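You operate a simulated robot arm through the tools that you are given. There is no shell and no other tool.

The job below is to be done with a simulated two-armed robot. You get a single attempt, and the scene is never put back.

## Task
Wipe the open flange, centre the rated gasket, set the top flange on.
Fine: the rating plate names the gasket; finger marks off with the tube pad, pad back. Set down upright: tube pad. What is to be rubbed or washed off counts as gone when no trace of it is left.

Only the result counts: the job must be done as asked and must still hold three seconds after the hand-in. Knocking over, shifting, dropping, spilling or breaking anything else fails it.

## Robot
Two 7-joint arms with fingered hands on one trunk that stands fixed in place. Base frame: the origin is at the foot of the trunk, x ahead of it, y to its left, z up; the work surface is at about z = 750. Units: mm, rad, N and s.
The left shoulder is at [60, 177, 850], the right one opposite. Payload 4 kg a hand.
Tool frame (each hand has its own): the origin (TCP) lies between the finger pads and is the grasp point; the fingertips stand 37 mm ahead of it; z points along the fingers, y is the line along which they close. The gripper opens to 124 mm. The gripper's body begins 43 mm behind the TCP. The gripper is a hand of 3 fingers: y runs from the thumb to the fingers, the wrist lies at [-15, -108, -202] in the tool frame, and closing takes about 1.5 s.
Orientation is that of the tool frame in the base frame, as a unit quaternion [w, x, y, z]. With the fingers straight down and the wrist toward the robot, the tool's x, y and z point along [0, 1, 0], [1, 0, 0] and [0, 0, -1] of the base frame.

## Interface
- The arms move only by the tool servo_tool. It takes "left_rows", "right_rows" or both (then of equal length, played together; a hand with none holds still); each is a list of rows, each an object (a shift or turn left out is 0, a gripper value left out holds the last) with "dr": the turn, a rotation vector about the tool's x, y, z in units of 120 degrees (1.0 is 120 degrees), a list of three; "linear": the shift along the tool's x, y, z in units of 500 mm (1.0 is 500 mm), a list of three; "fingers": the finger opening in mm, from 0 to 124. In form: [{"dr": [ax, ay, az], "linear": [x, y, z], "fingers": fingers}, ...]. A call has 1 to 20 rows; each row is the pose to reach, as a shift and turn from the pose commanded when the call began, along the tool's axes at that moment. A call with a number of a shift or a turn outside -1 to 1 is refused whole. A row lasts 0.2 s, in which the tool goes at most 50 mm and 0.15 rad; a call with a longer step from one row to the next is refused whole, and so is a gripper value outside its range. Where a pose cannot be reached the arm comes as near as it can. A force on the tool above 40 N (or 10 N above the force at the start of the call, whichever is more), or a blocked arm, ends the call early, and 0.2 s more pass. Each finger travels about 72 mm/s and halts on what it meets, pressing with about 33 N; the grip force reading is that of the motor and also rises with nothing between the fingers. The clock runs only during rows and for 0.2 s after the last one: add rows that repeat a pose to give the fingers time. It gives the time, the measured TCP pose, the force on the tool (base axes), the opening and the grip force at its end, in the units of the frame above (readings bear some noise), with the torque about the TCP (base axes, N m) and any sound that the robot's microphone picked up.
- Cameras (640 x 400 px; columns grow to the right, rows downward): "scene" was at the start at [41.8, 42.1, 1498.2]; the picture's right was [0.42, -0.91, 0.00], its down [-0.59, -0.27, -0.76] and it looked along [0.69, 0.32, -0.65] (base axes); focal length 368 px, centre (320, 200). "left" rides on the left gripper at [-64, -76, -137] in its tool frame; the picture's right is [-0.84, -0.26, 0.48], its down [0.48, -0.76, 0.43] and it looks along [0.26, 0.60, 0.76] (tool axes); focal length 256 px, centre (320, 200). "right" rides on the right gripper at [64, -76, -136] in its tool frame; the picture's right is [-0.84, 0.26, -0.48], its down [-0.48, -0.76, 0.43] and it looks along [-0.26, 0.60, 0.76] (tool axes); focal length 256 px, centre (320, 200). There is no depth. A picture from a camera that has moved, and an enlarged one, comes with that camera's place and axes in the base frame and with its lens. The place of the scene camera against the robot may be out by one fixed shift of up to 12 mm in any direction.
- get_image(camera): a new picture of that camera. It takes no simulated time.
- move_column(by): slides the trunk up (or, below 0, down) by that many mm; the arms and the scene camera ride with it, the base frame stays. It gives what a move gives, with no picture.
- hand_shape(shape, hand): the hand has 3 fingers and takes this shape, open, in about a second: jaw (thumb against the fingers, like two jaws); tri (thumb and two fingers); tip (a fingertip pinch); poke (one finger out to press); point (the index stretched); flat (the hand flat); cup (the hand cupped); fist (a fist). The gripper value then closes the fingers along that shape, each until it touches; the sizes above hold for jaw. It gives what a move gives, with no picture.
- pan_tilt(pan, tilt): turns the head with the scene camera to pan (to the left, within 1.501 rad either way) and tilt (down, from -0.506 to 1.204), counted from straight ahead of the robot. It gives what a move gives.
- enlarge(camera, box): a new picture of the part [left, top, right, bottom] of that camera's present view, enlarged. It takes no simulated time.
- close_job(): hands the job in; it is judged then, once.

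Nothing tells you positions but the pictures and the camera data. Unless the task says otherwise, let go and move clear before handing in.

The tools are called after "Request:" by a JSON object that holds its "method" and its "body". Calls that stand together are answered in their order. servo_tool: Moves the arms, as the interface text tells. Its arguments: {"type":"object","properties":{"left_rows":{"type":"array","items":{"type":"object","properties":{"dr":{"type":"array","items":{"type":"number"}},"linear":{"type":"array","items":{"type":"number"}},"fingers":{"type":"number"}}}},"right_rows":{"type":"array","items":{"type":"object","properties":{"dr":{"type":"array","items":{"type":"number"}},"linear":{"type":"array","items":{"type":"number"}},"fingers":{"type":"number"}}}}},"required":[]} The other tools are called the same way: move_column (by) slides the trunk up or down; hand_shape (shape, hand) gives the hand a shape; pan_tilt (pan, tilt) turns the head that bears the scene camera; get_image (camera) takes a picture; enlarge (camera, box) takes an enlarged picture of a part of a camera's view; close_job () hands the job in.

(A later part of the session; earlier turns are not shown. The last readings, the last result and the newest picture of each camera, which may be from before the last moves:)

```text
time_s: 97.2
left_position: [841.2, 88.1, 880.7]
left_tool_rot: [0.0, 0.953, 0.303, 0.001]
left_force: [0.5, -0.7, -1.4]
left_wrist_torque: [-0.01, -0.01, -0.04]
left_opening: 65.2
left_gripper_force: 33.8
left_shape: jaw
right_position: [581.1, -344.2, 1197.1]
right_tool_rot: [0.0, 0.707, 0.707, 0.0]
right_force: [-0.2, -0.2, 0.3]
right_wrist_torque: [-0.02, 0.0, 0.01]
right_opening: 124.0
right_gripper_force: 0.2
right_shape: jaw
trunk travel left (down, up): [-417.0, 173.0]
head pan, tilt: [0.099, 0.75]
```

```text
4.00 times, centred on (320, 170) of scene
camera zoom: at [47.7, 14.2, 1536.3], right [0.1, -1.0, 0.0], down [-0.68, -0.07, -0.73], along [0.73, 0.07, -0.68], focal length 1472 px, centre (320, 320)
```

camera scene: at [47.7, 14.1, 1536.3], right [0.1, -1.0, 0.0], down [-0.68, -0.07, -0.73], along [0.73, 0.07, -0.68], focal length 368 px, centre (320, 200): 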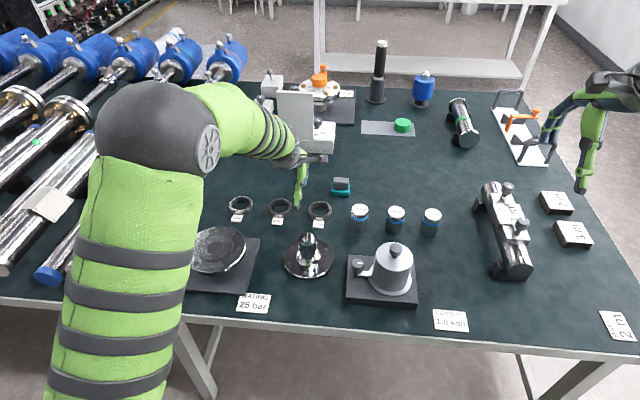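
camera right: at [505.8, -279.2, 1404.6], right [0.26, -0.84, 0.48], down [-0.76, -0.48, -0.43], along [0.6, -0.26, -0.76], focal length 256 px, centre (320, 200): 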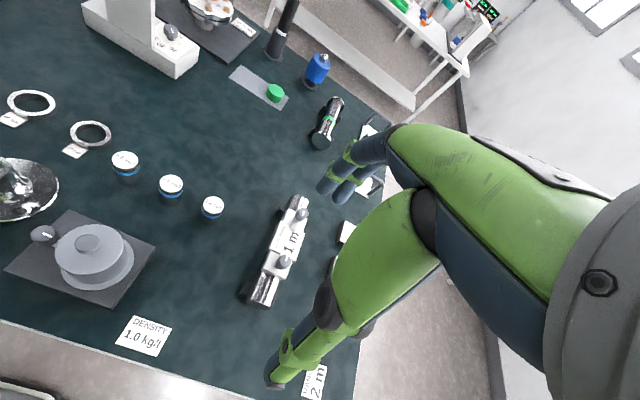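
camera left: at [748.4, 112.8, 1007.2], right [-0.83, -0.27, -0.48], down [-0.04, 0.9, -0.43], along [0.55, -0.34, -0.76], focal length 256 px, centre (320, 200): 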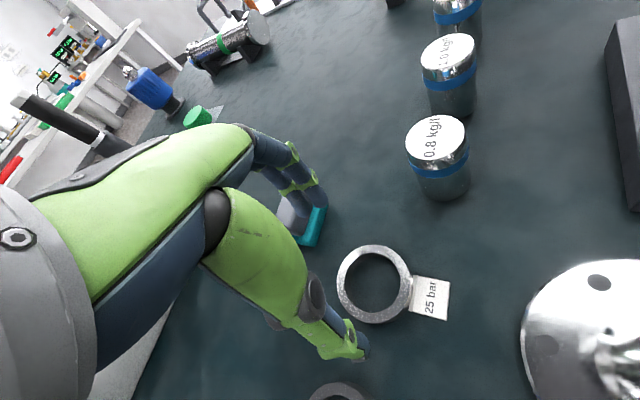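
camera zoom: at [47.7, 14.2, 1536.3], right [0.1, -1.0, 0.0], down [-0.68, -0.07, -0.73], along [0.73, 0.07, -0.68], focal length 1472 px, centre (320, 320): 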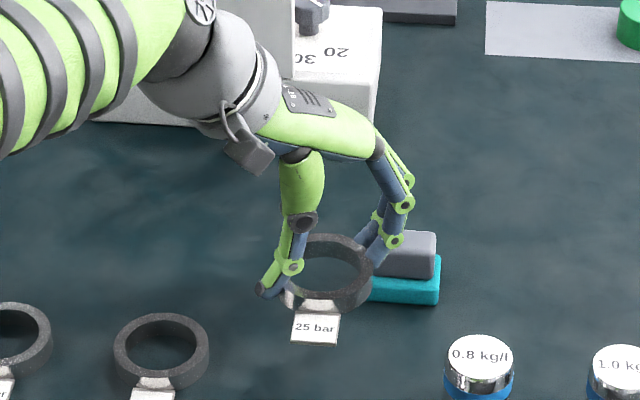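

The gasket is level in the hand and centred to within about 3 mm of the tool. I'll carry it over the open flange and turn the yaw to about 25°.

Request:
{"method": "servo_tool", "body": {"left_rows": [{"linear": [-0.005, -0.04, -0.06]}, {"linear": [-0.012, -0.11, -0.1]}, {"linear": [-0.02, -0.19, -0.12], "dr": [0, 0, -0.03]}, {"linear": [-0.03, -0.27, -0.13], "dr": [0, 0, -0.07]}, {"linear": [-0.04, -0.35, -0.14], "dr": [0, 0, -0.11]}, {"linear": [-0.05, -0.43, -0.14], "dr": [0, 0, -0.15]}, {"linear": [-0.06, -0.51, -0.14], "dr": [0, 0, -0.19]}, {"linear": [-0.07, -0.58, -0.14], "dr": [0, 0, -0.23]}, {"linear": [-0.08, -0.63, -0.14], "dr": [0, 0, -0.25]}, {"linear": [-0.082, -0.654, -0.14], "dr": [0, 0, -0.25]}, {"linear": [-0.082, -0.654, -0.14], "dr": [0, 0, -0.25]}]}}

Request:
{"method": "pan_tilt", "body": {"pan": 0.5, "tilt": 0.85}}

Request:
{"method": "get_image", "body": {"camera": "scene"}}

Request:
{"method": "get_image", "body": {"camera": "left"}}

```text
time_s: 99.6
left_position: [618.0, 329.9, 950.0]
left_tool_rot: [0.0, 0.843, 0.539, 0.001]
left_force: [-0.4, -0.5, -1.0]
left_wrist_torque: [-0.03, -0.02, -0.02]
left_opening: 65.1
left_gripper_force: 32.6
left_shape: jaw
right_position: [582.1, -344.0, 1197.3]
right_tool_rot: [0.0, 0.708, 0.707, 0.0]
right_force: [0.0, -0.1, 0.3]
right_wrist_torque: [0.0, 0.03, 0.01]
right_opening: 123.7
right_gripper_force: 0.1
right_shape: jaw
trunk travel left (down, up): [-417.0, 173.0]
head pan, tilt: [0.099, 0.75]
```

```text
time_s: 100.5
left_position: [618.4, 330.1, 950.9]
left_tool_rot: [0.0, 0.842, 0.539, 0.001]
left_force: [-0.1, -0.3, -1.3]
left_wrist_torque: [0.01, 0.01, 0.04]
left_opening: 65.0
left_gripper_force: 32.9
left_shape: jaw
right_position: [580.9, -345.6, 1196.0]
right_tool_rot: [0.0, 0.707, 0.707, -0.001]
right_force: [-0.4, -0.2, -0.1]
right_wrist_torque: [0.0, 0.0, 0.01]
right_opening: 123.8
right_gripper_force: 0.1
right_shape: jaw
trunk travel left (down, up): [-417.0, 173.0]
head pan, tilt: [0.499, 0.85]
```

```text
taken
camera scene: at [33.8, 43.4, 1528.3], right [0.48, -0.88, 0.0], down [-0.66, -0.36, -0.66], along [0.58, 0.32, -0.75], focal length 368 px, centre (320, 200)
```

scene: 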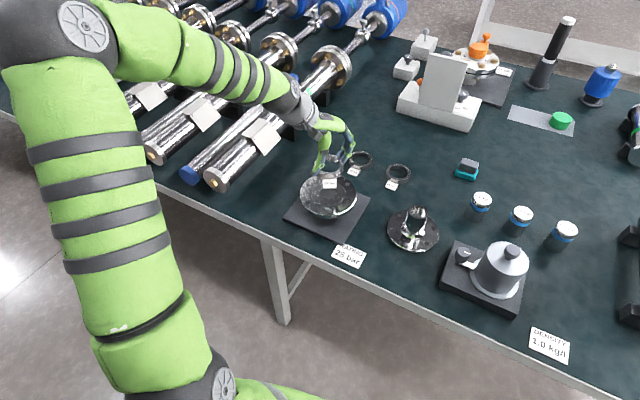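

```text
taken
camera left: at [521.0, 304.5, 1088.7], right [-0.58, -0.65, -0.48], down [-0.49, 0.76, -0.44], along [0.65, -0.02, -0.76], focal length 256 px, centre (320, 200)
```

left: 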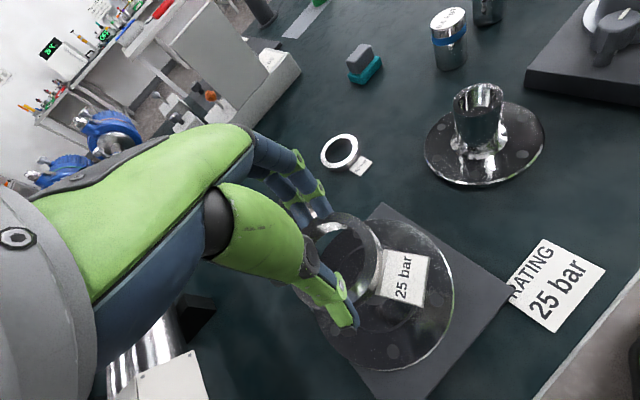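

Request:
{"method": "servo_tool", "body": {"left_rows": [{"linear": [0.004, 0, 0.05]}, {"linear": [0.008, 0.001, 0.1]}, {"linear": [0.0106, 0.0013, 0.14]}, {"linear": [0.0106, 0.0013, 0.14]}]}}

Request:
{"method": "enlarge", "body": {"camera": "scene", "box": [280, 140, 380, 240]}}

Request:
{"method": "enlarge", "body": {"camera": "left", "box": [270, 190, 470, 390]}}

```text
time_s: 101.5
left_position: [620.7, 334.7, 880.9]
left_tool_rot: [0.0, 0.842, 0.539, 0.001]
left_force: [0.0, -0.2, -0.9]
left_wrist_torque: [0.02, 0.01, -0.03]
left_opening: 64.9
left_gripper_force: 32.9
left_shape: jaw
right_position: [582.4, -344.8, 1196.9]
right_tool_rot: [0.0, 0.707, 0.707, 0.0]
right_force: [-1.2, -0.3, -0.2]
right_wrist_torque: [0.0, -0.01, 0.03]
right_opening: 123.8
right_gripper_force: 0.1
right_shape: jaw
trunk travel left (down, up): [-417.0, 173.0]
head pan, tilt: [0.499, 0.85]
```

```text
4.00 times, centred on (330, 190) of scene
camera zoom: at [33.8, 43.5, 1528.3], right [0.48, -0.88, 0.0], down [-0.66, -0.36, -0.66], along [0.58, 0.32, -0.75], focal length 1472 px, centre (280, 240)
```

zoom: 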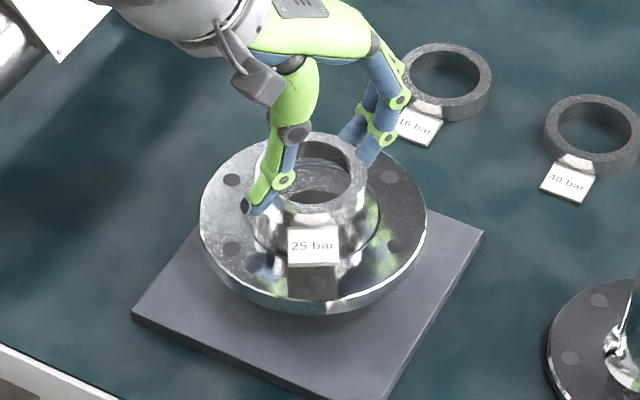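

```text
2.00 times, centred on (370, 290) of left
camera zoom: at [524.5, 309.3, 1018.1], right [-0.58, -0.65, -0.48], down [-0.49, 0.76, -0.44], along [0.65, -0.02, -0.76], focal length 512 px, centre (220, 20)
```

zoom: 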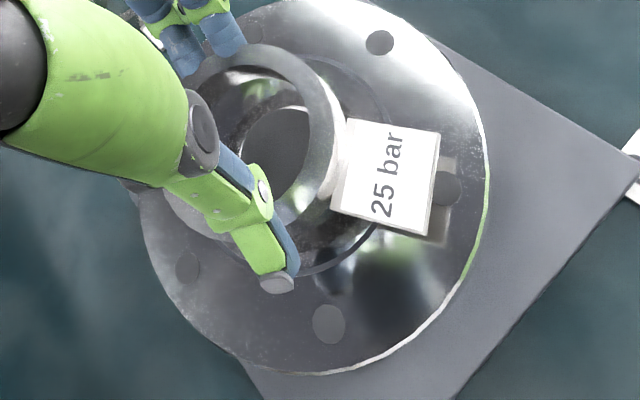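

The gasket is about 20 mm above the face and nearly centred. I'll lower it closer so parallax mostly drops out, then compare it with the groove and bolt holes.

Request:
{"method": "servo_tool", "body": {"left_rows": [{"linear": [0, 0, 0.015]}, {"linear": [0, 0, 0.03]}, {"linear": [0, 0, 0.034]}, {"linear": [0, 0, 0.034]}]}}

Request:
{"method": "enlarge", "body": {"camera": "scene", "box": [315, 155, 375, 225]}}

Request:
{"method": "enlarge", "body": {"camera": "left", "box": [270, 190, 470, 390]}}

```text
time_s: 102.5
left_position: [621.1, 337.0, 864.4]
left_tool_rot: [-0.001, 0.843, 0.539, 0.001]
left_force: [-0.2, 0.1, -1.2]
left_wrist_torque: [0.01, 0.03, 0.0]
left_opening: 65.0
left_gripper_force: 32.9
left_shape: jaw
right_position: [581.1, -344.9, 1196.3]
right_tool_rot: [0.0, 0.707, 0.707, 0.0]
right_force: [-0.3, -0.8, 0.3]
right_wrist_torque: [0.0, 0.0, 0.01]
right_opening: 123.8
right_gripper_force: 0.0
right_shape: jaw
trunk travel left (down, up): [-417.0, 173.0]
head pan, tilt: [0.499, 0.85]
```

```text
5.71 times, centred on (345, 190) of scene
camera zoom: at [33.8, 43.5, 1528.3], right [0.48, -0.88, 0.0], down [-0.66, -0.36, -0.66], along [0.58, 0.32, -0.75], focal length 2103 px, centre (177, 257)
```

zoom: 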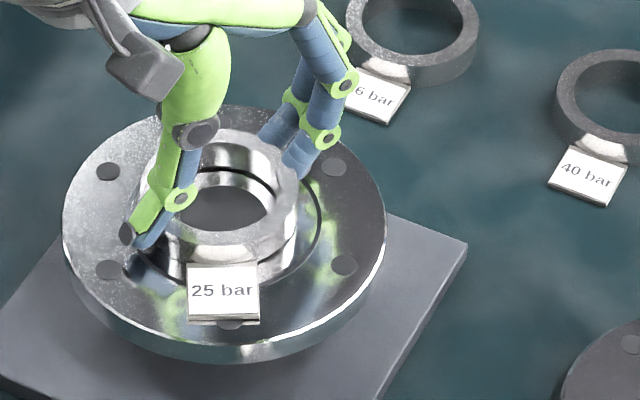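

```text
2.00 times, centred on (370, 290) of left
camera zoom: at [524.0, 309.9, 1001.4], right [-0.58, -0.65, -0.48], down [-0.49, 0.76, -0.44], along [0.65, -0.02, -0.76], focal length 512 px, centre (220, 20)
```

zoom: 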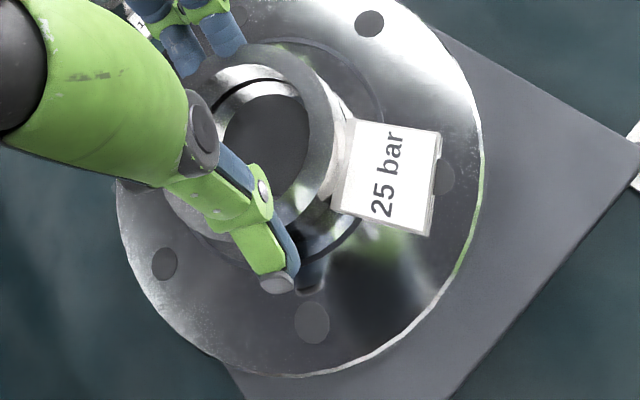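

Request:
{"method": "enlarge", "body": {"camera": "left", "box": [250, 195, 370, 315]}}

Request:
{"method": "enlarge", "body": {"camera": "scene", "box": [330, 170, 375, 210]}}

```text
3.33 times, centred on (310, 255) of left
camera zoom: at [524.0, 309.9, 1001.4], right [-0.58, -0.65, -0.48], down [-0.49, 0.76, -0.44], along [0.65, -0.02, -0.76], focal length 853 px, centre (353, 17)
```

zoom: 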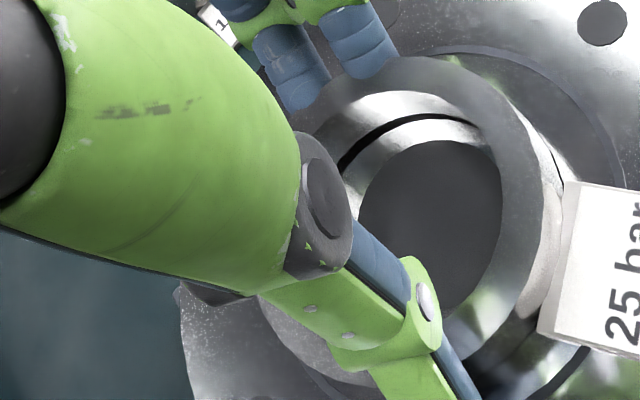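

```text
10.00 times, centred on (352, 190) of scene
camera zoom: at [33.8, 43.5, 1528.3], right [0.48, -0.88, 0.0], down [-0.66, -0.36, -0.66], along [0.58, 0.32, -0.75], focal length 3680 px, centre (-5, 300)
```

zoom: 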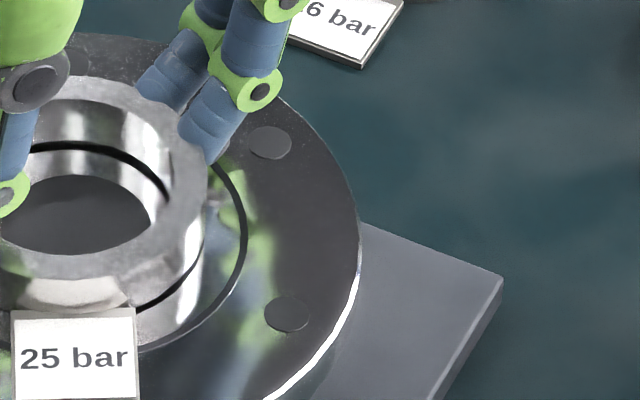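

Request:
{"method": "servo_tool", "body": {"left_rows": [{"linear": [0, 0, 0.004]}, {"linear": [0, 0, 0.004]}]}}

Request:
{"method": "servo_tool", "body": {"left_rows": [{"linear": [0, 0, 0.002]}, {"linear": [0, 0, 0.003]}]}}

Request:
{"method": "enlarge", "body": {"camera": "scene", "box": [315, 155, 375, 225]}}

Request:
{"method": "enlarge", "body": {"camera": "left", "box": [250, 195, 370, 315]}}

```text
time_s: 103.1
left_position: [620.9, 334.4, 862.0]
left_tool_rot: [0.001, 0.843, 0.538, 0.002]
left_force: [0.1, 0.2, 9.9]
left_wrist_torque: [0.18, 0.32, -0.02]
left_opening: 65.0
left_gripper_force: 33.3
left_shape: jaw
right_position: [580.8, -345.3, 1196.6]
right_tool_rot: [0.001, 0.707, 0.707, 0.0]
right_force: [-0.4, -0.6, 0.9]
right_wrist_torque: [0.02, -0.02, -0.02]
right_opening: 123.6
right_gripper_force: 0.1
right_shape: jaw
trunk travel left (down, up): [-417.0, 173.0]
head pan, tilt: [0.499, 0.85]
```

```text
time_s: 103.7
left_position: [620.6, 334.6, 861.4]
left_tool_rot: [0.001, 0.842, 0.539, 0.002]
left_force: [-1.4, 1.1, 18.9]
left_wrist_torque: [0.3, 0.66, 0.04]
left_opening: 65.2
left_gripper_force: 32.6
left_shape: jaw
right_position: [581.0, -344.4, 1197.9]
right_tool_rot: [0.001, 0.706, 0.708, 0.001]
right_force: [-0.4, 0.1, -0.3]
right_wrist_torque: [0.0, 0.02, -0.01]
right_opening: 123.8
right_gripper_force: 0.1
right_shape: jaw
trunk travel left (down, up): [-417.0, 173.0]
head pan, tilt: [0.499, 0.85]
```

```text
5.71 times, centred on (345, 190) of scene
camera zoom: at [32.3, 42.8, 1528.5], right [0.48, -0.88, 0.0], down [-0.66, -0.36, -0.66], along [0.58, 0.32, -0.75], focal length 2103 px, centre (177, 257)
```

zoom: 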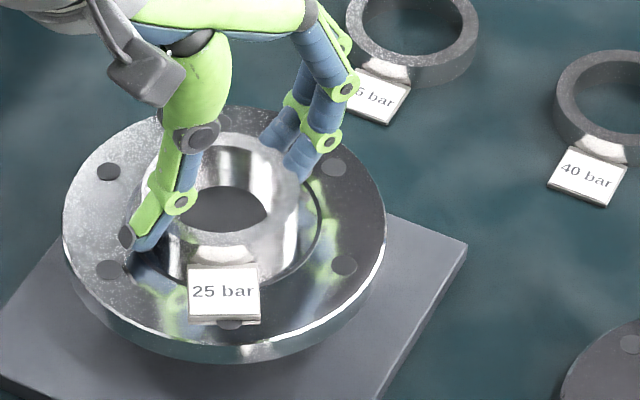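

```text
3.33 times, centred on (310, 255) of left
camera zoom: at [523.8, 309.2, 998.9], right [-0.58, -0.65, -0.49], down [-0.48, 0.76, -0.44], along [0.65, -0.02, -0.76], focal length 853 px, centre (353, 17)
```

zoom: 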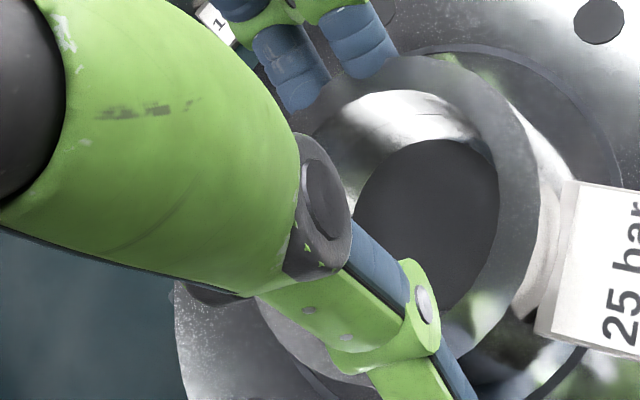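

The gasket is resting on the face. I'll release it slowly, rise, and check how well it is centred.

Request:
{"method": "servo_tool", "body": {"left_rows": [{"linear": [0, 0, -0.003]}, {"linear": [0, 0, -0.003], "fingers": 67}, {"linear": [0, 0, -0.003], "fingers": 69}, {"linear": [0, 0, -0.003], "fingers": 72}, {"linear": [0, 0, -0.003], "fingers": 78}, {"linear": [0, 0, -0.003], "fingers": 86}, {"linear": [0, 0, -0.003], "fingers": 96}, {"linear": [0, 0, -0.003], "fingers": 96}, {"linear": [0, 0, -0.05]}, {"linear": [0, 0, -0.12]}, {"linear": [0, 0, -0.2]}, {"linear": [0, 0, -0.26]}]}}

Request:
{"method": "enlarge", "body": {"camera": "scene", "box": [315, 155, 375, 225]}}

Request:
{"method": "get_image", "body": {"camera": "left"}}

```text
time_s: 106.3
left_position: [620.1, 335.5, 988.9]
left_tool_rot: [0.0, 0.842, 0.539, 0.001]
left_force: [-0.8, -0.2, 0.0]
left_wrist_torque: [0.01, -0.03, -0.01]
left_opening: 95.8
left_gripper_force: 0.0
left_shape: jaw
right_position: [580.4, -345.5, 1196.6]
right_tool_rot: [0.0, 0.707, 0.707, 0.0]
right_force: [-0.4, 1.0, -0.5]
right_wrist_torque: [0.0, -0.01, 0.02]
right_opening: 123.8
right_gripper_force: 0.1
right_shape: jaw
trunk travel left (down, up): [-417.0, 173.0]
head pan, tilt: [0.499, 0.85]
```

```text
5.71 times, centred on (345, 190) of scene
camera zoom: at [33.4, 43.2, 1528.2], right [0.48, -0.88, 0.0], down [-0.66, -0.36, -0.66], along [0.58, 0.32, -0.75], focal length 2103 px, centre (177, 257)
```

zoom: 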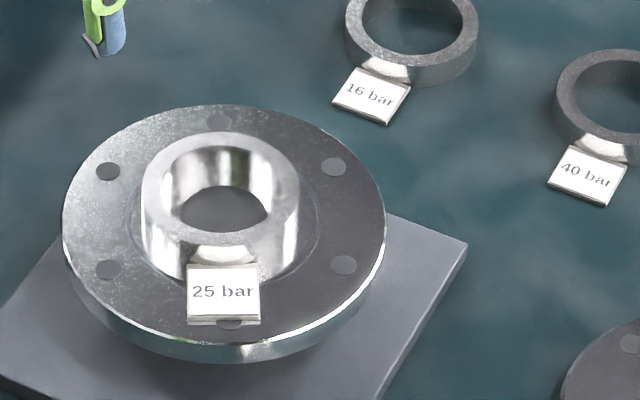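

```text
taken
camera left: at [523.7, 310.0, 1126.8], right [-0.58, -0.65, -0.48], down [-0.49, 0.76, -0.44], along [0.65, -0.02, -0.76], focal length 256 px, centre (320, 200)
```

left: 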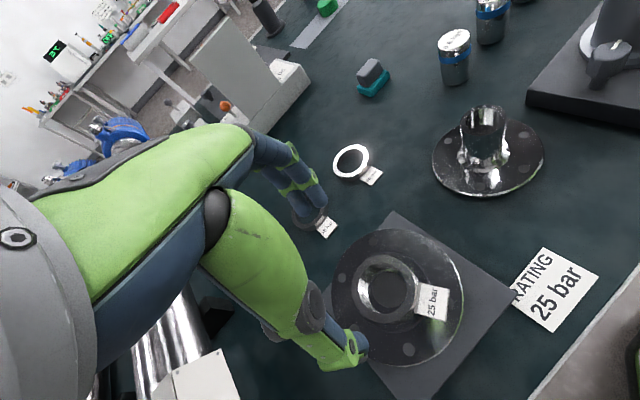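

Request:
{"method": "enlarge", "body": {"camera": "left", "box": [320, 220, 480, 380]}}

Request:
{"method": "enlarge", "body": {"camera": "scene", "box": [322, 170, 362, 220]}}

```text
2.50 times, centred on (400, 300) of left
camera zoom: at [523.7, 310.0, 1126.8], right [-0.58, -0.65, -0.48], down [-0.49, 0.76, -0.44], along [0.65, -0.02, -0.76], focal length 640 px, centre (120, -50)
```

zoom: 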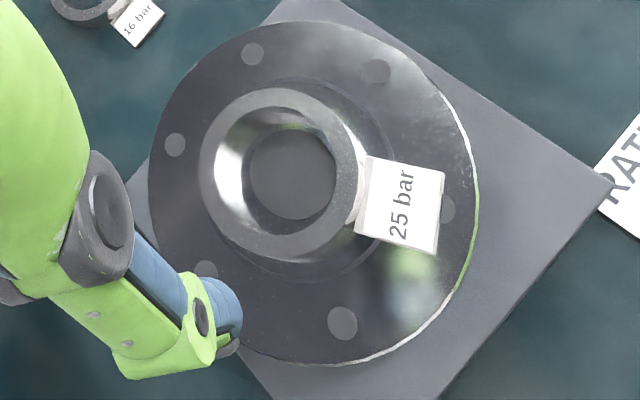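

```text
8.00 times, centred on (342, 195) of scene
camera zoom: at [33.4, 43.2, 1528.2], right [0.48, -0.88, 0.0], down [-0.66, -0.36, -0.66], along [0.58, 0.32, -0.75], focal length 2944 px, centre (144, 240)
```

zoom: 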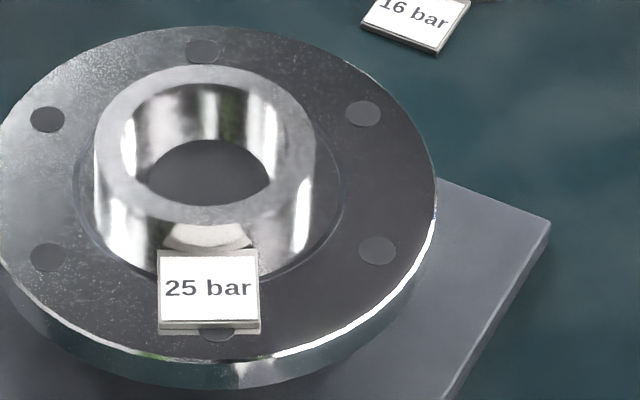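

The gasket looks roughly centred, perhaps 3 mm off to the left. To measure it properly I'll turn the hand so that its camera looks straight down on it.

Request:
{"method": "servo_tool", "body": {"left_rows": [{"linear": [0.03, 0.01, 0], "dr": [0, 0, 0.04]}, {"linear": [0.06, 0.02, 0], "dr": [0, 0, 0.08]}, {"linear": [0.1, 0.03, 0], "dr": [0, 0, 0.125]}, {"linear": [0.14, 0.042, 0], "dr": [0, 0, 0.17]}, {"linear": [0.188, 0.057, 0], "dr": [0, 0, 0.21]}, {"linear": [0.188, 0.057, 0.01], "dr": [0, 0, 0.25]}, {"linear": [0.188, 0.057, 0.01], "dr": [0, 0, 0.25]}]}}

Request:
{"method": "servo_tool", "body": {"left_rows": [{"dr": [0.05, 0, 0]}, {"dr": [0.1, 0, 0]}, {"dr": [0.15, 0, 0]}, {"dr": [0.2, 0, 0]}, {"dr": [0.25, 0, 0]}, {"dr": [0.3, 0, 0]}, {"dr": [0.317, 0, 0]}, {"dr": [0.317, 0, 0]}]}}

Request:
{"method": "get_image", "body": {"camera": "left"}}

```text
time_s: 107.9
left_position: [685.6, 409.1, 984.3]
left_tool_rot: [0.0, 0.953, 0.302, 0.0]
left_force: [0.2, -0.7, 0.2]
left_wrist_torque: [0.03, 0.01, 0.04]
left_opening: 95.7
left_gripper_force: 0.1
left_shape: jaw
right_position: [581.8, -344.4, 1196.6]
right_tool_rot: [-0.001, 0.707, 0.707, 0.0]
right_force: [-0.3, -0.1, 0.4]
right_wrist_torque: [0.01, 0.0, 0.01]
right_opening: 123.8
right_gripper_force: 0.1
right_shape: jaw
trunk travel left (down, up): [-417.0, 173.0]
head pan, tilt: [0.499, 0.85]
```

```text
time_s: 109.7
left_position: [686.3, 408.9, 986.6]
left_tool_rot: [-0.311, 0.901, 0.287, -0.097]
left_force: [0.0, -0.1, -0.4]
left_wrist_torque: [0.02, 0.03, 0.0]
left_opening: 95.6
left_gripper_force: 0.0
left_shape: jaw
right_position: [580.6, -344.4, 1197.3]
right_tool_rot: [0.0, 0.707, 0.707, 0.0]
right_force: [0.1, 0.4, 0.1]
right_wrist_torque: [0.01, 0.01, 0.0]
right_opening: 123.8
right_gripper_force: 0.1
right_shape: jaw
trunk travel left (down, up): [-417.0, 173.0]
head pan, tilt: [0.499, 0.85]
```

```text
taken
camera left: at [646.7, 351.8, 1141.0], right [-0.97, -0.07, -0.22], down [-0.1, 0.99, 0.13], along [0.21, 0.15, -0.97], focal length 256 px, centre (320, 200)
```

left: 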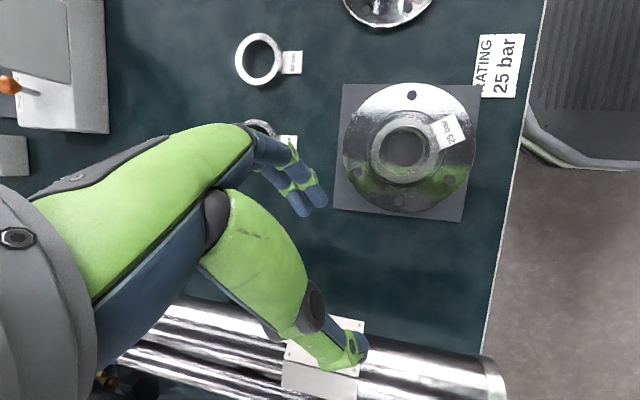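

Request:
{"method": "enlarge", "body": {"camera": "left", "box": [330, 75, 490, 225]}}

Request:
{"method": "enlarge", "body": {"camera": "left", "box": [360, 105, 450, 195]}}

```text
2.67 times, centred on (410, 150) of left
camera zoom: at [646.7, 351.8, 1141.0], right [-0.97, -0.07, -0.22], down [-0.1, 0.99, 0.13], along [0.21, 0.15, -0.97], focal length 683 px, centre (80, 333)
```

zoom: 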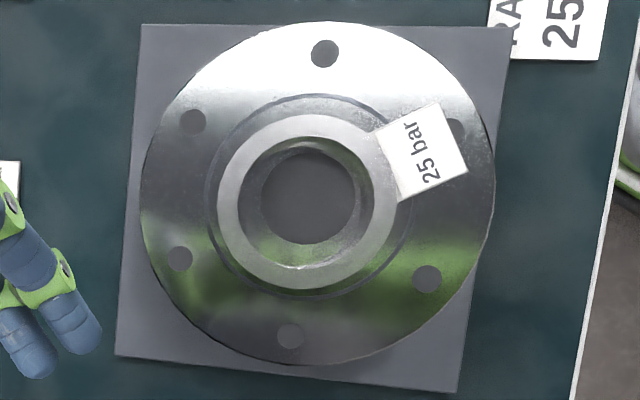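

```text
4.44 times, centred on (405, 150) of left
camera zoom: at [646.7, 351.8, 1141.0], right [-0.97, -0.07, -0.22], down [-0.1, 0.99, 0.13], along [0.21, 0.15, -0.97], focal length 1138 px, centre (-58, 422)
```

zoom: 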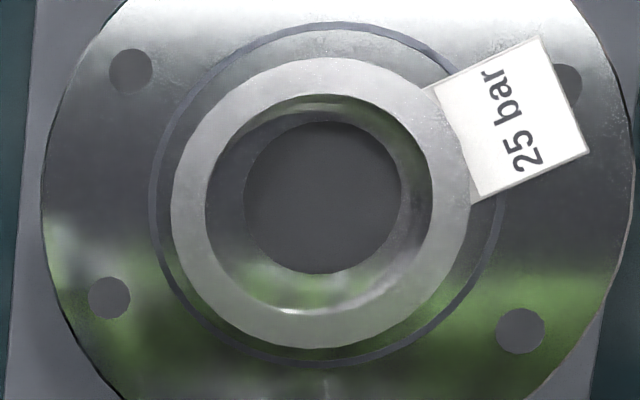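

From straight above, the gasket sits about 2 mm too far forward and 3 mm too far left of the flange axis. I'll re-grip it and shift it by that amount.

Request:
{"method": "servo_tool", "body": {"left_rows": [{"dr": [-0.05, 0, 0]}, {"dr": [-0.1, 0, 0]}, {"dr": [-0.15, 0, 0]}, {"dr": [-0.2, 0, 0]}, {"dr": [-0.25, 0, 0]}, {"dr": [-0.3, 0, 0]}, {"dr": [-0.317, 0, 0]}, {"dr": [-0.317, 0, 0]}]}}

Request:
{"method": "servo_tool", "body": {"left_rows": [{"linear": [-0.04, 0.01, 0.02], "dr": [0, 0, -0.05]}, {"linear": [-0.08, 0.02, 0.05], "dr": [0, 0, -0.1]}, {"linear": [-0.12, 0.03, 0.08], "dr": [0, 0, -0.15]}, {"linear": [-0.16, 0.04, 0.11], "dr": [0, 0, -0.2]}, {"linear": [-0.192, 0.047, 0.14], "dr": [0, 0, -0.25]}, {"linear": [-0.192, 0.047, 0.16], "dr": [0, 0, -0.25]}, {"linear": [-0.192, 0.047, 0.16], "dr": [0, 0, -0.25]}]}}

```text
time_s: 111.5
left_position: [686.3, 406.5, 984.9]
left_tool_rot: [0.001, 0.953, 0.302, 0.001]
left_force: [0.3, 0.4, 0.7]
left_wrist_torque: [0.01, -0.02, 0.0]
left_opening: 95.7
left_gripper_force: 0.1
left_shape: jaw
right_position: [580.4, -346.0, 1197.1]
right_tool_rot: [-0.001, 0.707, 0.707, 0.001]
right_force: [-0.1, -0.2, -0.7]
right_wrist_torque: [-0.01, -0.01, -0.01]
right_opening: 123.7
right_gripper_force: 0.2
right_shape: jaw
trunk travel left (down, up): [-417.0, 173.0]
head pan, tilt: [0.499, 0.85]
```

```text
time_s: 113.1
left_position: [620.9, 332.7, 904.4]
left_tool_rot: [0.0, 0.842, 0.539, 0.001]
left_force: [-0.7, 0.6, -0.2]
left_wrist_torque: [-0.02, -0.01, 0.02]
left_opening: 95.7
left_gripper_force: 0.0
left_shape: jaw
right_position: [582.2, -345.6, 1196.6]
right_tool_rot: [0.0, 0.707, 0.707, 0.0]
right_force: [0.2, 0.0, 0.2]
right_wrist_torque: [-0.01, 0.0, -0.01]
right_opening: 123.9
right_gripper_force: 0.0
right_shape: jaw
trunk travel left (down, up): [-417.0, 173.0]
head pan, tilt: [0.499, 0.85]
```

Request:
{"method": "servo_tool", "body": {"left_rows": [{"linear": [0.0017, -0.002, 0.03]}, {"linear": [0.0017, -0.002, 0.06]}, {"linear": [0.0017, -0.002, 0.08]}, {"linear": [0.0017, -0.002, 0.086]}, {"linear": [0.0017, -0.002, 0.086]}]}}

Request:
{"method": "servo_tool", "body": {"left_rows": [{"fingers": 88}, {"fingers": 82}, {"fingers": 76}, {"fingers": 70}, {"fingers": 64}, {"fingers": 60}, {"fingers": 60}, {"fingers": 60}]}}

Request:
{"method": "enlarge", "body": {"camera": "left", "box": [250, 195, 370, 315]}}

```text
time_s: 114.3
left_position: [622.4, 335.1, 862.9]
left_tool_rot: [0.0, 0.843, 0.539, 0.001]
left_force: [-0.8, -0.3, 1.3]
left_wrist_torque: [-0.01, 0.01, -0.05]
left_opening: 95.8
left_gripper_force: 0.1
left_shape: jaw
right_position: [583.0, -345.4, 1197.2]
right_tool_rot: [0.0, 0.707, 0.707, 0.0]
right_force: [-0.3, 0.0, 0.5]
right_wrist_torque: [-0.01, 0.0, 0.02]
right_opening: 123.8
right_gripper_force: 0.0
right_shape: jaw
trunk travel left (down, up): [-417.0, 173.0]
head pan, tilt: [0.499, 0.85]
```

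```text
time_s: 116.1
left_position: [620.8, 334.5, 863.0]
left_tool_rot: [0.0, 0.842, 0.539, 0.002]
left_force: [-0.7, 0.7, 6.7]
left_wrist_torque: [0.08, 0.25, 0.05]
left_opening: 65.1
left_gripper_force: 33.2
left_shape: jaw
right_position: [581.5, -345.3, 1197.2]
right_tool_rot: [-0.001, 0.707, 0.707, 0.0]
right_force: [-0.4, -0.7, 0.3]
right_wrist_torque: [0.02, 0.03, -0.02]
right_opening: 123.5
right_gripper_force: 0.0
right_shape: jaw
trunk travel left (down, up): [-417.0, 173.0]
head pan, tilt: [0.499, 0.85]
```

```text
3.33 times, centred on (310, 255) of left
camera zoom: at [524.0, 308.5, 1000.4], right [-0.58, -0.65, -0.49], down [-0.49, 0.76, -0.44], along [0.65, -0.02, -0.76], focal length 853 px, centre (353, 17)
```

zoom: 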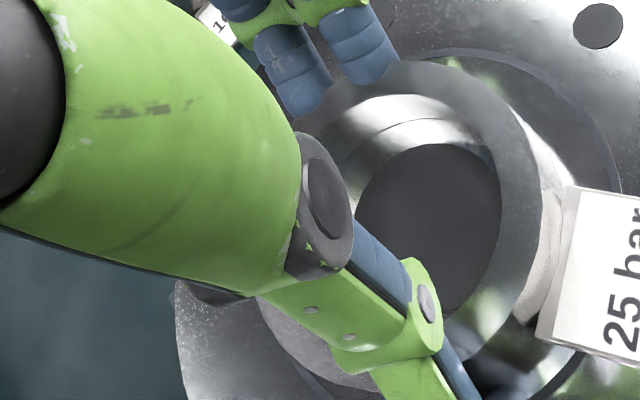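

Request:
{"method": "servo_tool", "body": {"left_rows": [{"linear": [0, 0, -0.008]}, {"linear": [-0.0034, -0.0004, -0.008]}, {"linear": [-0.0068, -0.0008, -0.008]}, {"linear": [-0.0068, -0.0008, -0.004]}, {"linear": [-0.0068, -0.0008, 0.0005]}, {"linear": [-0.0068, -0.0008, 0.0005]}]}}

Request:
{"method": "servo_tool", "body": {"left_rows": [{"fingers": 67}, {"fingers": 69}, {"fingers": 72}, {"fingers": 78}, {"fingers": 86}, {"fingers": 96}, {"fingers": 96}, {"linear": [0, 0, -0.05]}, {"linear": [0, 0, -0.12]}, {"linear": [0, 0, -0.2]}, {"linear": [0, 0, -0.25]}]}}

Request:
{"method": "servo_tool", "body": {"left_rows": [{"linear": [0.03, 0.01, 0], "dr": [0, 0, 0.04]}, {"linear": [0.06, 0.02, 0], "dr": [0, 0, 0.08]}, {"linear": [0.1, 0.03, 0], "dr": [0, 0, 0.125]}, {"linear": [0.14, 0.042, 0], "dr": [0, 0, 0.17]}, {"linear": [0.188, 0.057, 0], "dr": [0, 0, 0.21]}, {"linear": [0.188, 0.057, 0.01], "dr": [0, 0, 0.25]}, {"linear": [0.188, 0.057, 0.01], "dr": [0, 0, 0.25]}]}}

Request:
{"method": "servo_tool", "body": {"left_rows": [{"dr": [0.05, 0, 0]}, {"dr": [0.1, 0, 0]}, {"dr": [0.15, 0, 0]}, {"dr": [0.2, 0, 0]}, {"dr": [0.25, 0, 0]}, {"dr": [0.3, 0, 0]}, {"dr": [0.317, 0, 0]}, {"dr": [0.317, 0, 0]}]}}

Request:
{"method": "enlarge", "body": {"camera": "left", "box": [330, 75, 490, 225]}}

Request:
{"method": "enlarge", "body": {"camera": "left", "box": [360, 105, 450, 195]}}

```text
time_s: 117.5
left_position: [618.9, 331.9, 863.8]
left_tool_rot: [0.0, 0.842, 0.539, 0.003]
left_force: [0.4, -0.9, 11.2]
left_wrist_torque: [0.12, 0.4, 0.03]
left_opening: 65.0
left_gripper_force: 32.8
left_shape: jaw
right_position: [580.3, -346.2, 1196.5]
right_tool_rot: [0.0, 0.707, 0.707, 0.0]
right_force: [0.5, -0.3, -1.0]
right_wrist_torque: [0.02, 0.01, 0.0]
right_opening: 123.6
right_gripper_force: 0.0
right_shape: jaw
trunk travel left (down, up): [-417.0, 173.0]
head pan, tilt: [0.499, 0.85]
```

```text
time_s: 119.9
left_position: [618.5, 331.3, 987.7]
left_tool_rot: [0.0, 0.842, 0.539, 0.001]
left_force: [0.2, -1.0, -0.2]
left_wrist_torque: [-0.03, -0.02, -0.02]
left_opening: 96.1
left_gripper_force: 0.0
left_shape: jaw
right_position: [580.6, -345.1, 1196.8]
right_tool_rot: [0.0, 0.707, 0.707, 0.0]
right_force: [0.5, 0.6, -0.5]
right_wrist_torque: [0.0, 0.02, 0.03]
right_opening: 123.6
right_gripper_force: 0.1
right_shape: jaw
trunk travel left (down, up): [-417.0, 173.0]
head pan, tilt: [0.499, 0.85]
```

```text
time_s: 121.5
left_position: [683.8, 406.2, 981.7]
left_tool_rot: [0.0, 0.954, 0.301, 0.001]
left_force: [-0.2, -0.2, 0.6]
left_wrist_torque: [0.01, 0.04, -0.02]
left_opening: 95.6
left_gripper_force: 0.0
left_shape: jaw
right_position: [581.9, -344.5, 1195.6]
right_tool_rot: [0.0, 0.707, 0.707, 0.001]
right_force: [-0.3, 0.0, 0.9]
right_wrist_torque: [-0.01, 0.0, 0.02]
right_opening: 123.6
right_gripper_force: 0.2
right_shape: jaw
trunk travel left (down, up): [-417.0, 173.0]
head pan, tilt: [0.499, 0.85]
```

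```text
time_s: 123.3
left_position: [684.8, 404.5, 982.2]
left_tool_rot: [-0.31, 0.901, 0.286, -0.097]
left_force: [0.4, 0.1, -0.5]
left_wrist_torque: [0.03, 0.01, 0.0]
left_opening: 95.8
left_gripper_force: 0.1
left_shape: jaw
right_position: [581.6, -343.7, 1197.4]
right_tool_rot: [0.0, 0.707, 0.707, -0.001]
right_force: [-0.3, 0.4, -0.8]
right_wrist_torque: [0.01, 0.01, 0.03]
right_opening: 123.7
right_gripper_force: 0.1
right_shape: jaw
trunk travel left (down, up): [-417.0, 173.0]
head pan, tilt: [0.499, 0.85]
```

```text
2.67 times, centred on (410, 150) of left
camera zoom: at [645.3, 348.5, 1137.5], right [-0.97, -0.07, -0.22], down [-0.1, 0.99, 0.13], along [0.21, 0.15, -0.97], focal length 683 px, centre (80, 333)
```

zoom: 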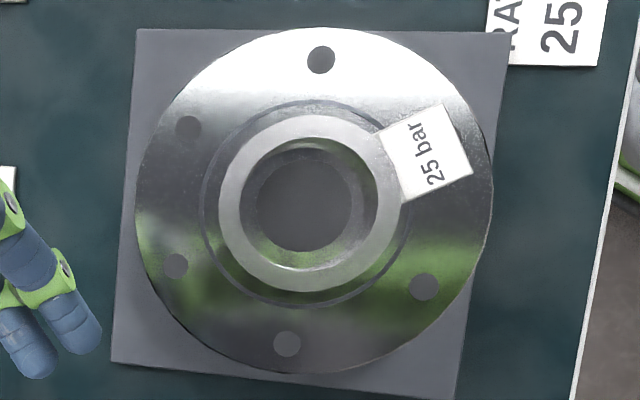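

```text
4.44 times, centred on (405, 150) of left
camera zoom: at [645.3, 348.5, 1137.5], right [-0.97, -0.07, -0.22], down [-0.1, 0.99, 0.13], along [0.21, 0.15, -0.97], focal length 1138 px, centre (-58, 422)
```

zoom: 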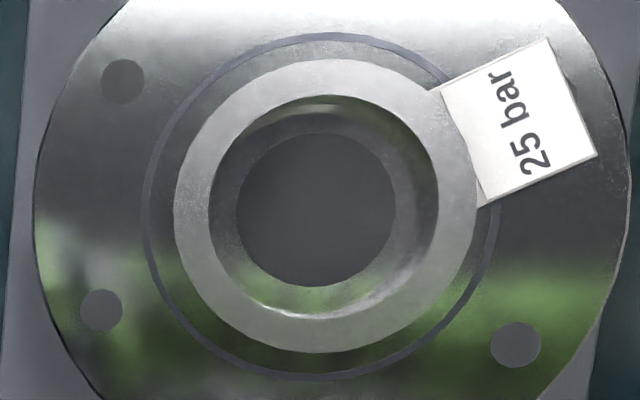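

The gasket is now centred on the flange to within about 1 mm. Next I'll look at the top flange from straight above to find its axis and bolt-hole angle.

Request:
{"method": "servo_tool", "body": {"left_rows": [{"linear": [-0.036, 0.054, -0.042]}, {"linear": [-0.072, 0.109, -0.085]}, {"linear": [-0.108, 0.163, -0.127]}, {"linear": [-0.145, 0.218, -0.17]}, {"linear": [-0.181, 0.272, -0.212]}, {"linear": [-0.217, 0.3265, -0.255]}, {"linear": [-0.217, 0.3265, -0.255]}]}}

Request:
{"method": "get_image", "body": {"camera": "left"}}

```text
time_s: 124.9
left_position: [714.9, 173.8, 981.6]
left_tool_rot: [-0.311, 0.901, 0.286, -0.097]
left_force: [-0.1, 0.2, 0.3]
left_wrist_torque: [0.04, -0.02, -0.02]
left_opening: 96.0
left_gripper_force: 0.1
left_shape: jaw
right_position: [582.5, -343.4, 1196.3]
right_tool_rot: [0.0, 0.707, 0.707, -0.001]
right_force: [-0.4, 0.1, -0.3]
right_wrist_torque: [0.0, 0.02, -0.01]
right_opening: 123.8
right_gripper_force: 0.1
right_shape: jaw
trunk travel left (down, up): [-417.0, 173.0]
head pan, tilt: [0.499, 0.85]
```

```text
taken
camera left: at [675.5, 116.6, 1137.0], right [-0.97, -0.07, -0.22], down [-0.1, 0.99, 0.13], along [0.21, 0.15, -0.97], focal length 256 px, centre (320, 200)
```

left: 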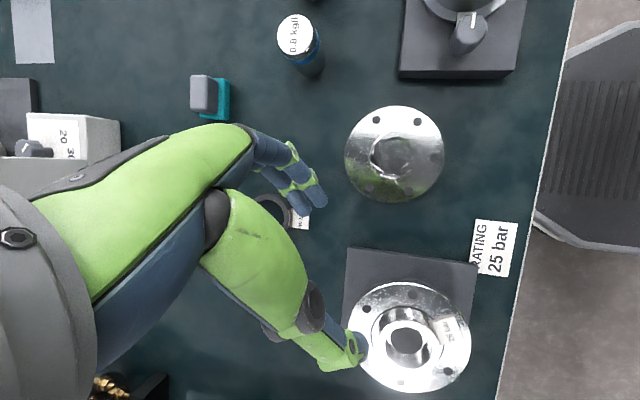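

Request:
{"method": "enlarge", "body": {"camera": "left", "box": [335, 95, 455, 215]}}

Request:
{"method": "enlarge", "body": {"camera": "left", "box": [335, 265, 485, 400]}}

```text
3.33 times, centred on (395, 155) of left
camera zoom: at [675.5, 116.6, 1137.0], right [-0.97, -0.07, -0.22], down [-0.1, 0.99, 0.13], along [0.21, 0.15, -0.97], focal length 853 px, centre (70, 350)
```

zoom: 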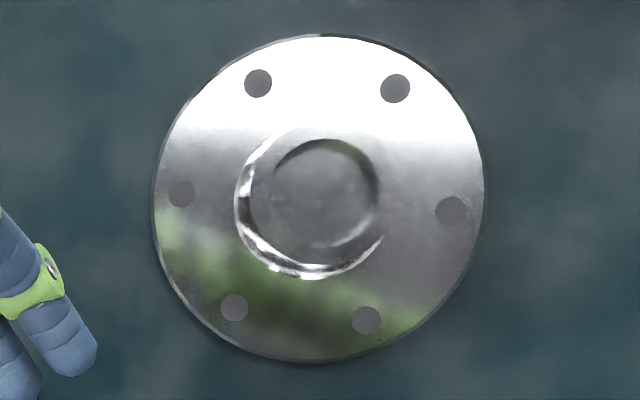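

```text
2.96 times, centred on (410, 332) of left
camera zoom: at [675.5, 116.6, 1137.0], right [-0.97, -0.07, -0.22], down [-0.1, 0.99, 0.13], along [0.21, 0.15, -0.97], focal length 758 px, centre (53, -193)
```

zoom: 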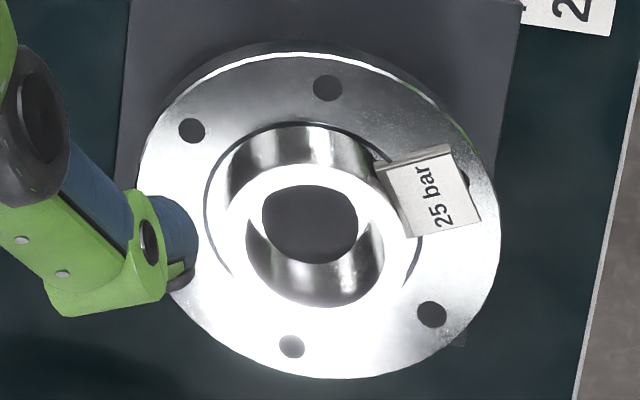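

The top flange axis is at (660.4, 100.2) and its bolt holes are turned 30° from the lower flange's. If I pick at 55° yaw and place at 25° yaw, the holes will line up. I'll level the hand and go over the neck.

Request:
{"method": "servo_tool", "body": {"left_rows": [{"dr": [-0.05, 0, 0]}, {"dr": [-0.1, 0, 0]}, {"dr": [-0.15, 0, 0]}, {"dr": [-0.2, 0, 0]}, {"dr": [-0.25, 0, 0]}, {"dr": [-0.3, 0, 0]}, {"dr": [-0.317, 0, 0]}, {"dr": [-0.317, 0, 0]}]}}

Request:
{"method": "servo_tool", "body": {"left_rows": [{"linear": [-0.045, 0.015, 0]}, {"linear": [-0.09, 0.03, 0.0]}, {"linear": [-0.135, 0.045, 0.02]}, {"linear": [-0.174, 0.058, 0.06]}, {"linear": [-0.174, 0.058, 0.09]}, {"linear": [-0.174, 0.058, 0.09]}]}}

Request:
{"method": "get_image", "body": {"camera": "left"}}

Request:
{"method": "enlarge", "body": {"camera": "scene", "box": [350, 140, 470, 260]}}

```text
time_s: 126.7
left_position: [714.9, 174.4, 981.9]
left_tool_rot: [0.001, 0.953, 0.302, 0.001]
left_force: [-0.5, 0.0, 1.2]
left_wrist_torque: [0.01, 0.01, -0.02]
left_opening: 95.6
left_gripper_force: 0.0
left_shape: jaw
right_position: [581.1, -344.7, 1197.0]
right_tool_rot: [0.0, 0.707, 0.707, -0.001]
right_force: [-1.2, -0.3, -0.2]
right_wrist_torque: [0.0, 0.01, 0.0]
right_opening: 123.4
right_gripper_force: 0.1
right_shape: jaw
trunk travel left (down, up): [-417.0, 173.0]
head pan, tilt: [0.499, 0.85]
```

```text
time_s: 128.1
left_position: [660.2, 99.6, 939.6]
left_tool_rot: [0.0, 0.953, 0.302, 0.001]
left_force: [-0.1, -0.3, -0.3]
left_wrist_torque: [0.01, -0.03, 0.01]
left_opening: 96.1
left_gripper_force: 0.1
left_shape: jaw
right_position: [581.5, -346.5, 1195.8]
right_tool_rot: [0.0, 0.707, 0.707, 0.0]
right_force: [-0.4, 0.1, -0.1]
right_wrist_torque: [0.03, -0.01, 0.0]
right_opening: 123.8
right_gripper_force: 0.0
right_shape: jaw
trunk travel left (down, up): [-417.0, 173.0]
head pan, tilt: [0.499, 0.85]
```

```text
taken
camera left: at [563.6, 126.0, 1076.7], right [-0.83, -0.27, -0.48], down [-0.04, 0.9, -0.43], along [0.55, -0.34, -0.76], focal length 256 px, centre (320, 200)
```

left: 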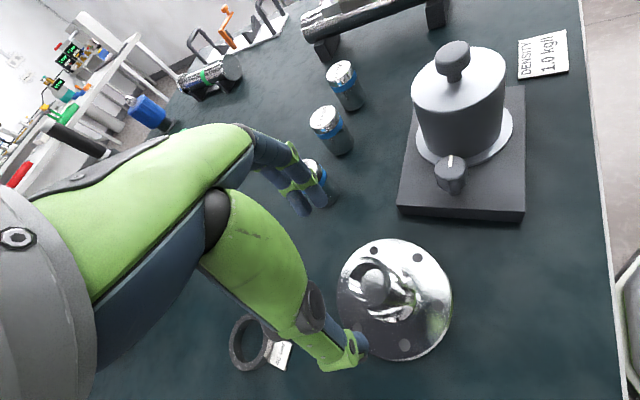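

```text
3.33 times, centred on (410, 200) of scene
camera zoom: at [33.7, 43.4, 1528.3], right [0.48, -0.88, 0.0], down [-0.66, -0.36, -0.66], along [0.58, 0.32, -0.75], focal length 1227 px, centre (20, 200)
```

zoom: 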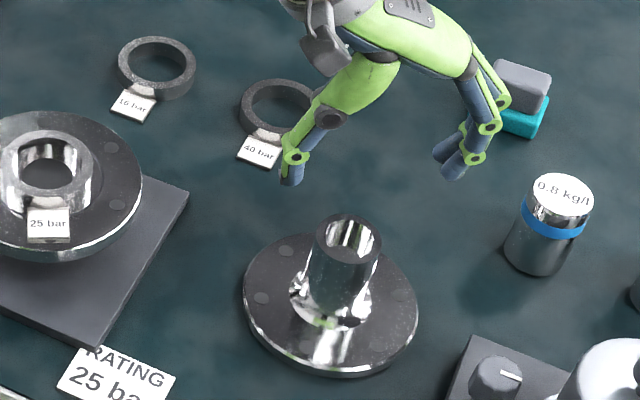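

Request:
{"method": "enlarge", "body": {"camera": "left", "box": [325, 225, 465, 375]}}

```text
2.67 times, centred on (395, 300) of left
camera zoom: at [563.6, 126.0, 1076.7], right [-0.83, -0.27, -0.48], down [-0.04, 0.9, -0.43], along [0.55, -0.34, -0.76], focal length 683 px, centre (120, -67)
```

zoom: 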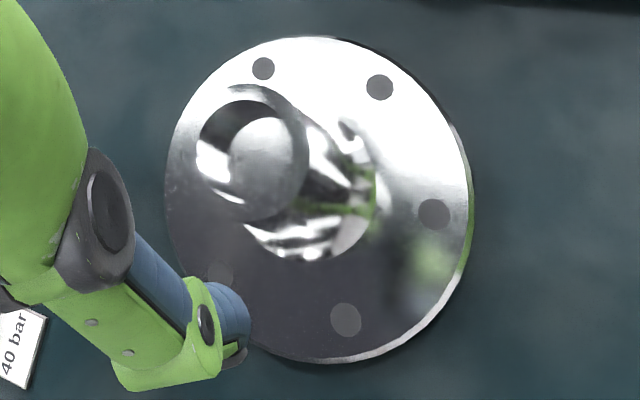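

The neck top is at z ≈ 832 on axis (660, 100.5), right under the tool. I'll descend around it and grip.

Request:
{"method": "servo_tool", "body": {"left_rows": [{"linear": [0, 0, 0.06]}, {"linear": [0, 0, 0.12]}, {"linear": [0, 0, 0.18]}, {"linear": [0, 0, 0.22]}, {"linear": [0, 0, 0.235]}, {"linear": [0, 0, 0.235]}]}}

Request:
{"method": "enlarge", "body": {"camera": "scene", "box": [350, 160, 450, 260]}}

Request:
{"method": "get_image", "body": {"camera": "left"}}

```text
time_s: 129.5
left_position: [661.6, 99.6, 819.4]
left_tool_rot: [0.001, 0.953, 0.303, 0.002]
left_force: [-0.2, 0.1, -0.1]
left_wrist_torque: [0.01, 0.03, 0.03]
left_opening: 96.0
left_gripper_force: 0.0
left_shape: jaw
right_position: [581.7, -345.6, 1197.1]
right_tool_rot: [0.0, 0.707, 0.707, 0.0]
right_force: [0.5, -0.4, 0.2]
right_wrist_torque: [0.0, 0.0, 0.02]
right_opening: 123.6
right_gripper_force: 0.1
right_shape: jaw
trunk travel left (down, up): [-417.0, 173.0]
head pan, tilt: [0.499, 0.85]
```

```text
4.00 times, centred on (400, 210) of scene
camera zoom: at [33.7, 43.4, 1528.3], right [0.48, -0.88, 0.0], down [-0.66, -0.36, -0.66], along [0.58, 0.32, -0.75], focal length 1472 px, centre (0, 160)
```

zoom: 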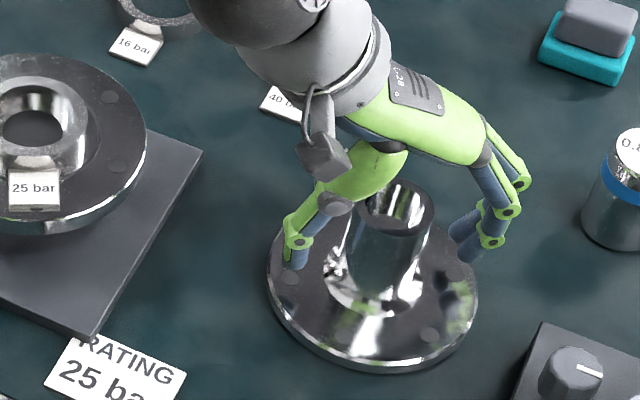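

```text
taken
camera left: at [564.0, 125.7, 956.5], right [-0.83, -0.27, -0.48], down [-0.04, 0.9, -0.43], along [0.55, -0.34, -0.76], focal length 256 px, centre (320, 200)
```

left: 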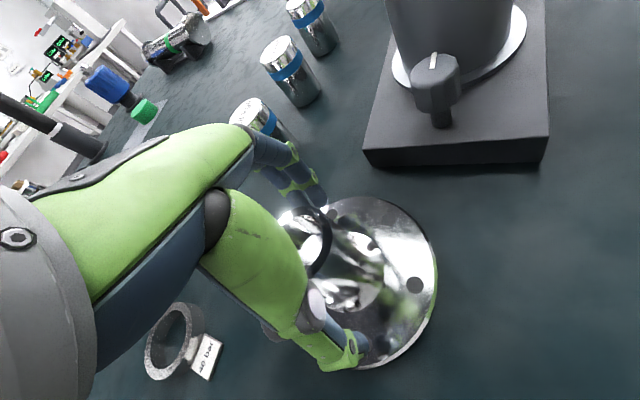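

Request:
{"method": "servo_tool", "body": {"left_rows": [{"fingers": 84}, {"fingers": 72}, {"fingers": 64}, {"fingers": 58}, {"fingers": 52}, {"fingers": 46}, {"fingers": 40}, {"fingers": 30}, {"fingers": 20}, {"fingers": 20}, {"fingers": 20}]}}

Request:
{"method": "enlarge", "body": {"camera": "scene", "box": [350, 160, 450, 260]}}

Request:
{"method": "enlarge", "body": {"camera": "left", "box": [260, 180, 450, 380]}}

```text
time_s: 131.9
left_position: [659.7, 99.4, 821.3]
left_tool_rot: [0.001, 0.953, 0.303, 0.002]
left_force: [-1.6, 4.4, 14.8]
left_wrist_torque: [-1.28, -0.96, 0.05]
left_opening: 57.7
left_gripper_force: 33.1
left_shape: jaw
right_position: [580.3, -344.5, 1198.7]
right_tool_rot: [0.001, 0.707, 0.707, 0.0]
right_force: [0.0, 0.1, 0.8]
right_wrist_torque: [-0.01, -0.02, 0.0]
right_opening: 123.8
right_gripper_force: 0.1
right_shape: jaw
trunk travel left (down, up): [-417.0, 173.0]
head pan, tilt: [0.499, 0.85]
```

```text
4.00 times, centred on (400, 210) of scene
camera zoom: at [32.3, 43.8, 1528.4], right [0.48, -0.88, 0.0], down [-0.66, -0.36, -0.66], along [0.58, 0.32, -0.75], focal length 1472 px, centre (0, 160)
```

zoom: 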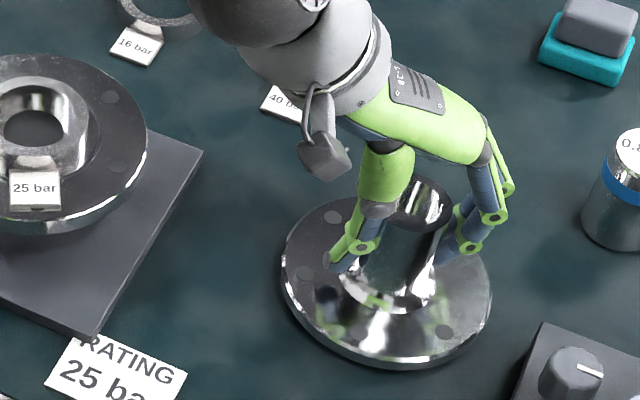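

```text
2.00 times, centred on (355, 280) of left
camera zoom: at [563.3, 125.9, 957.5], right [-0.83, -0.27, -0.49], down [-0.04, 0.9, -0.43], along [0.56, -0.34, -0.76], focal length 512 px, centre (250, 40)
```

zoom: 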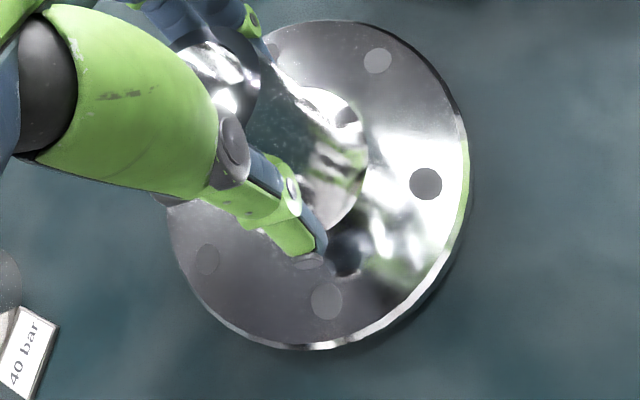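

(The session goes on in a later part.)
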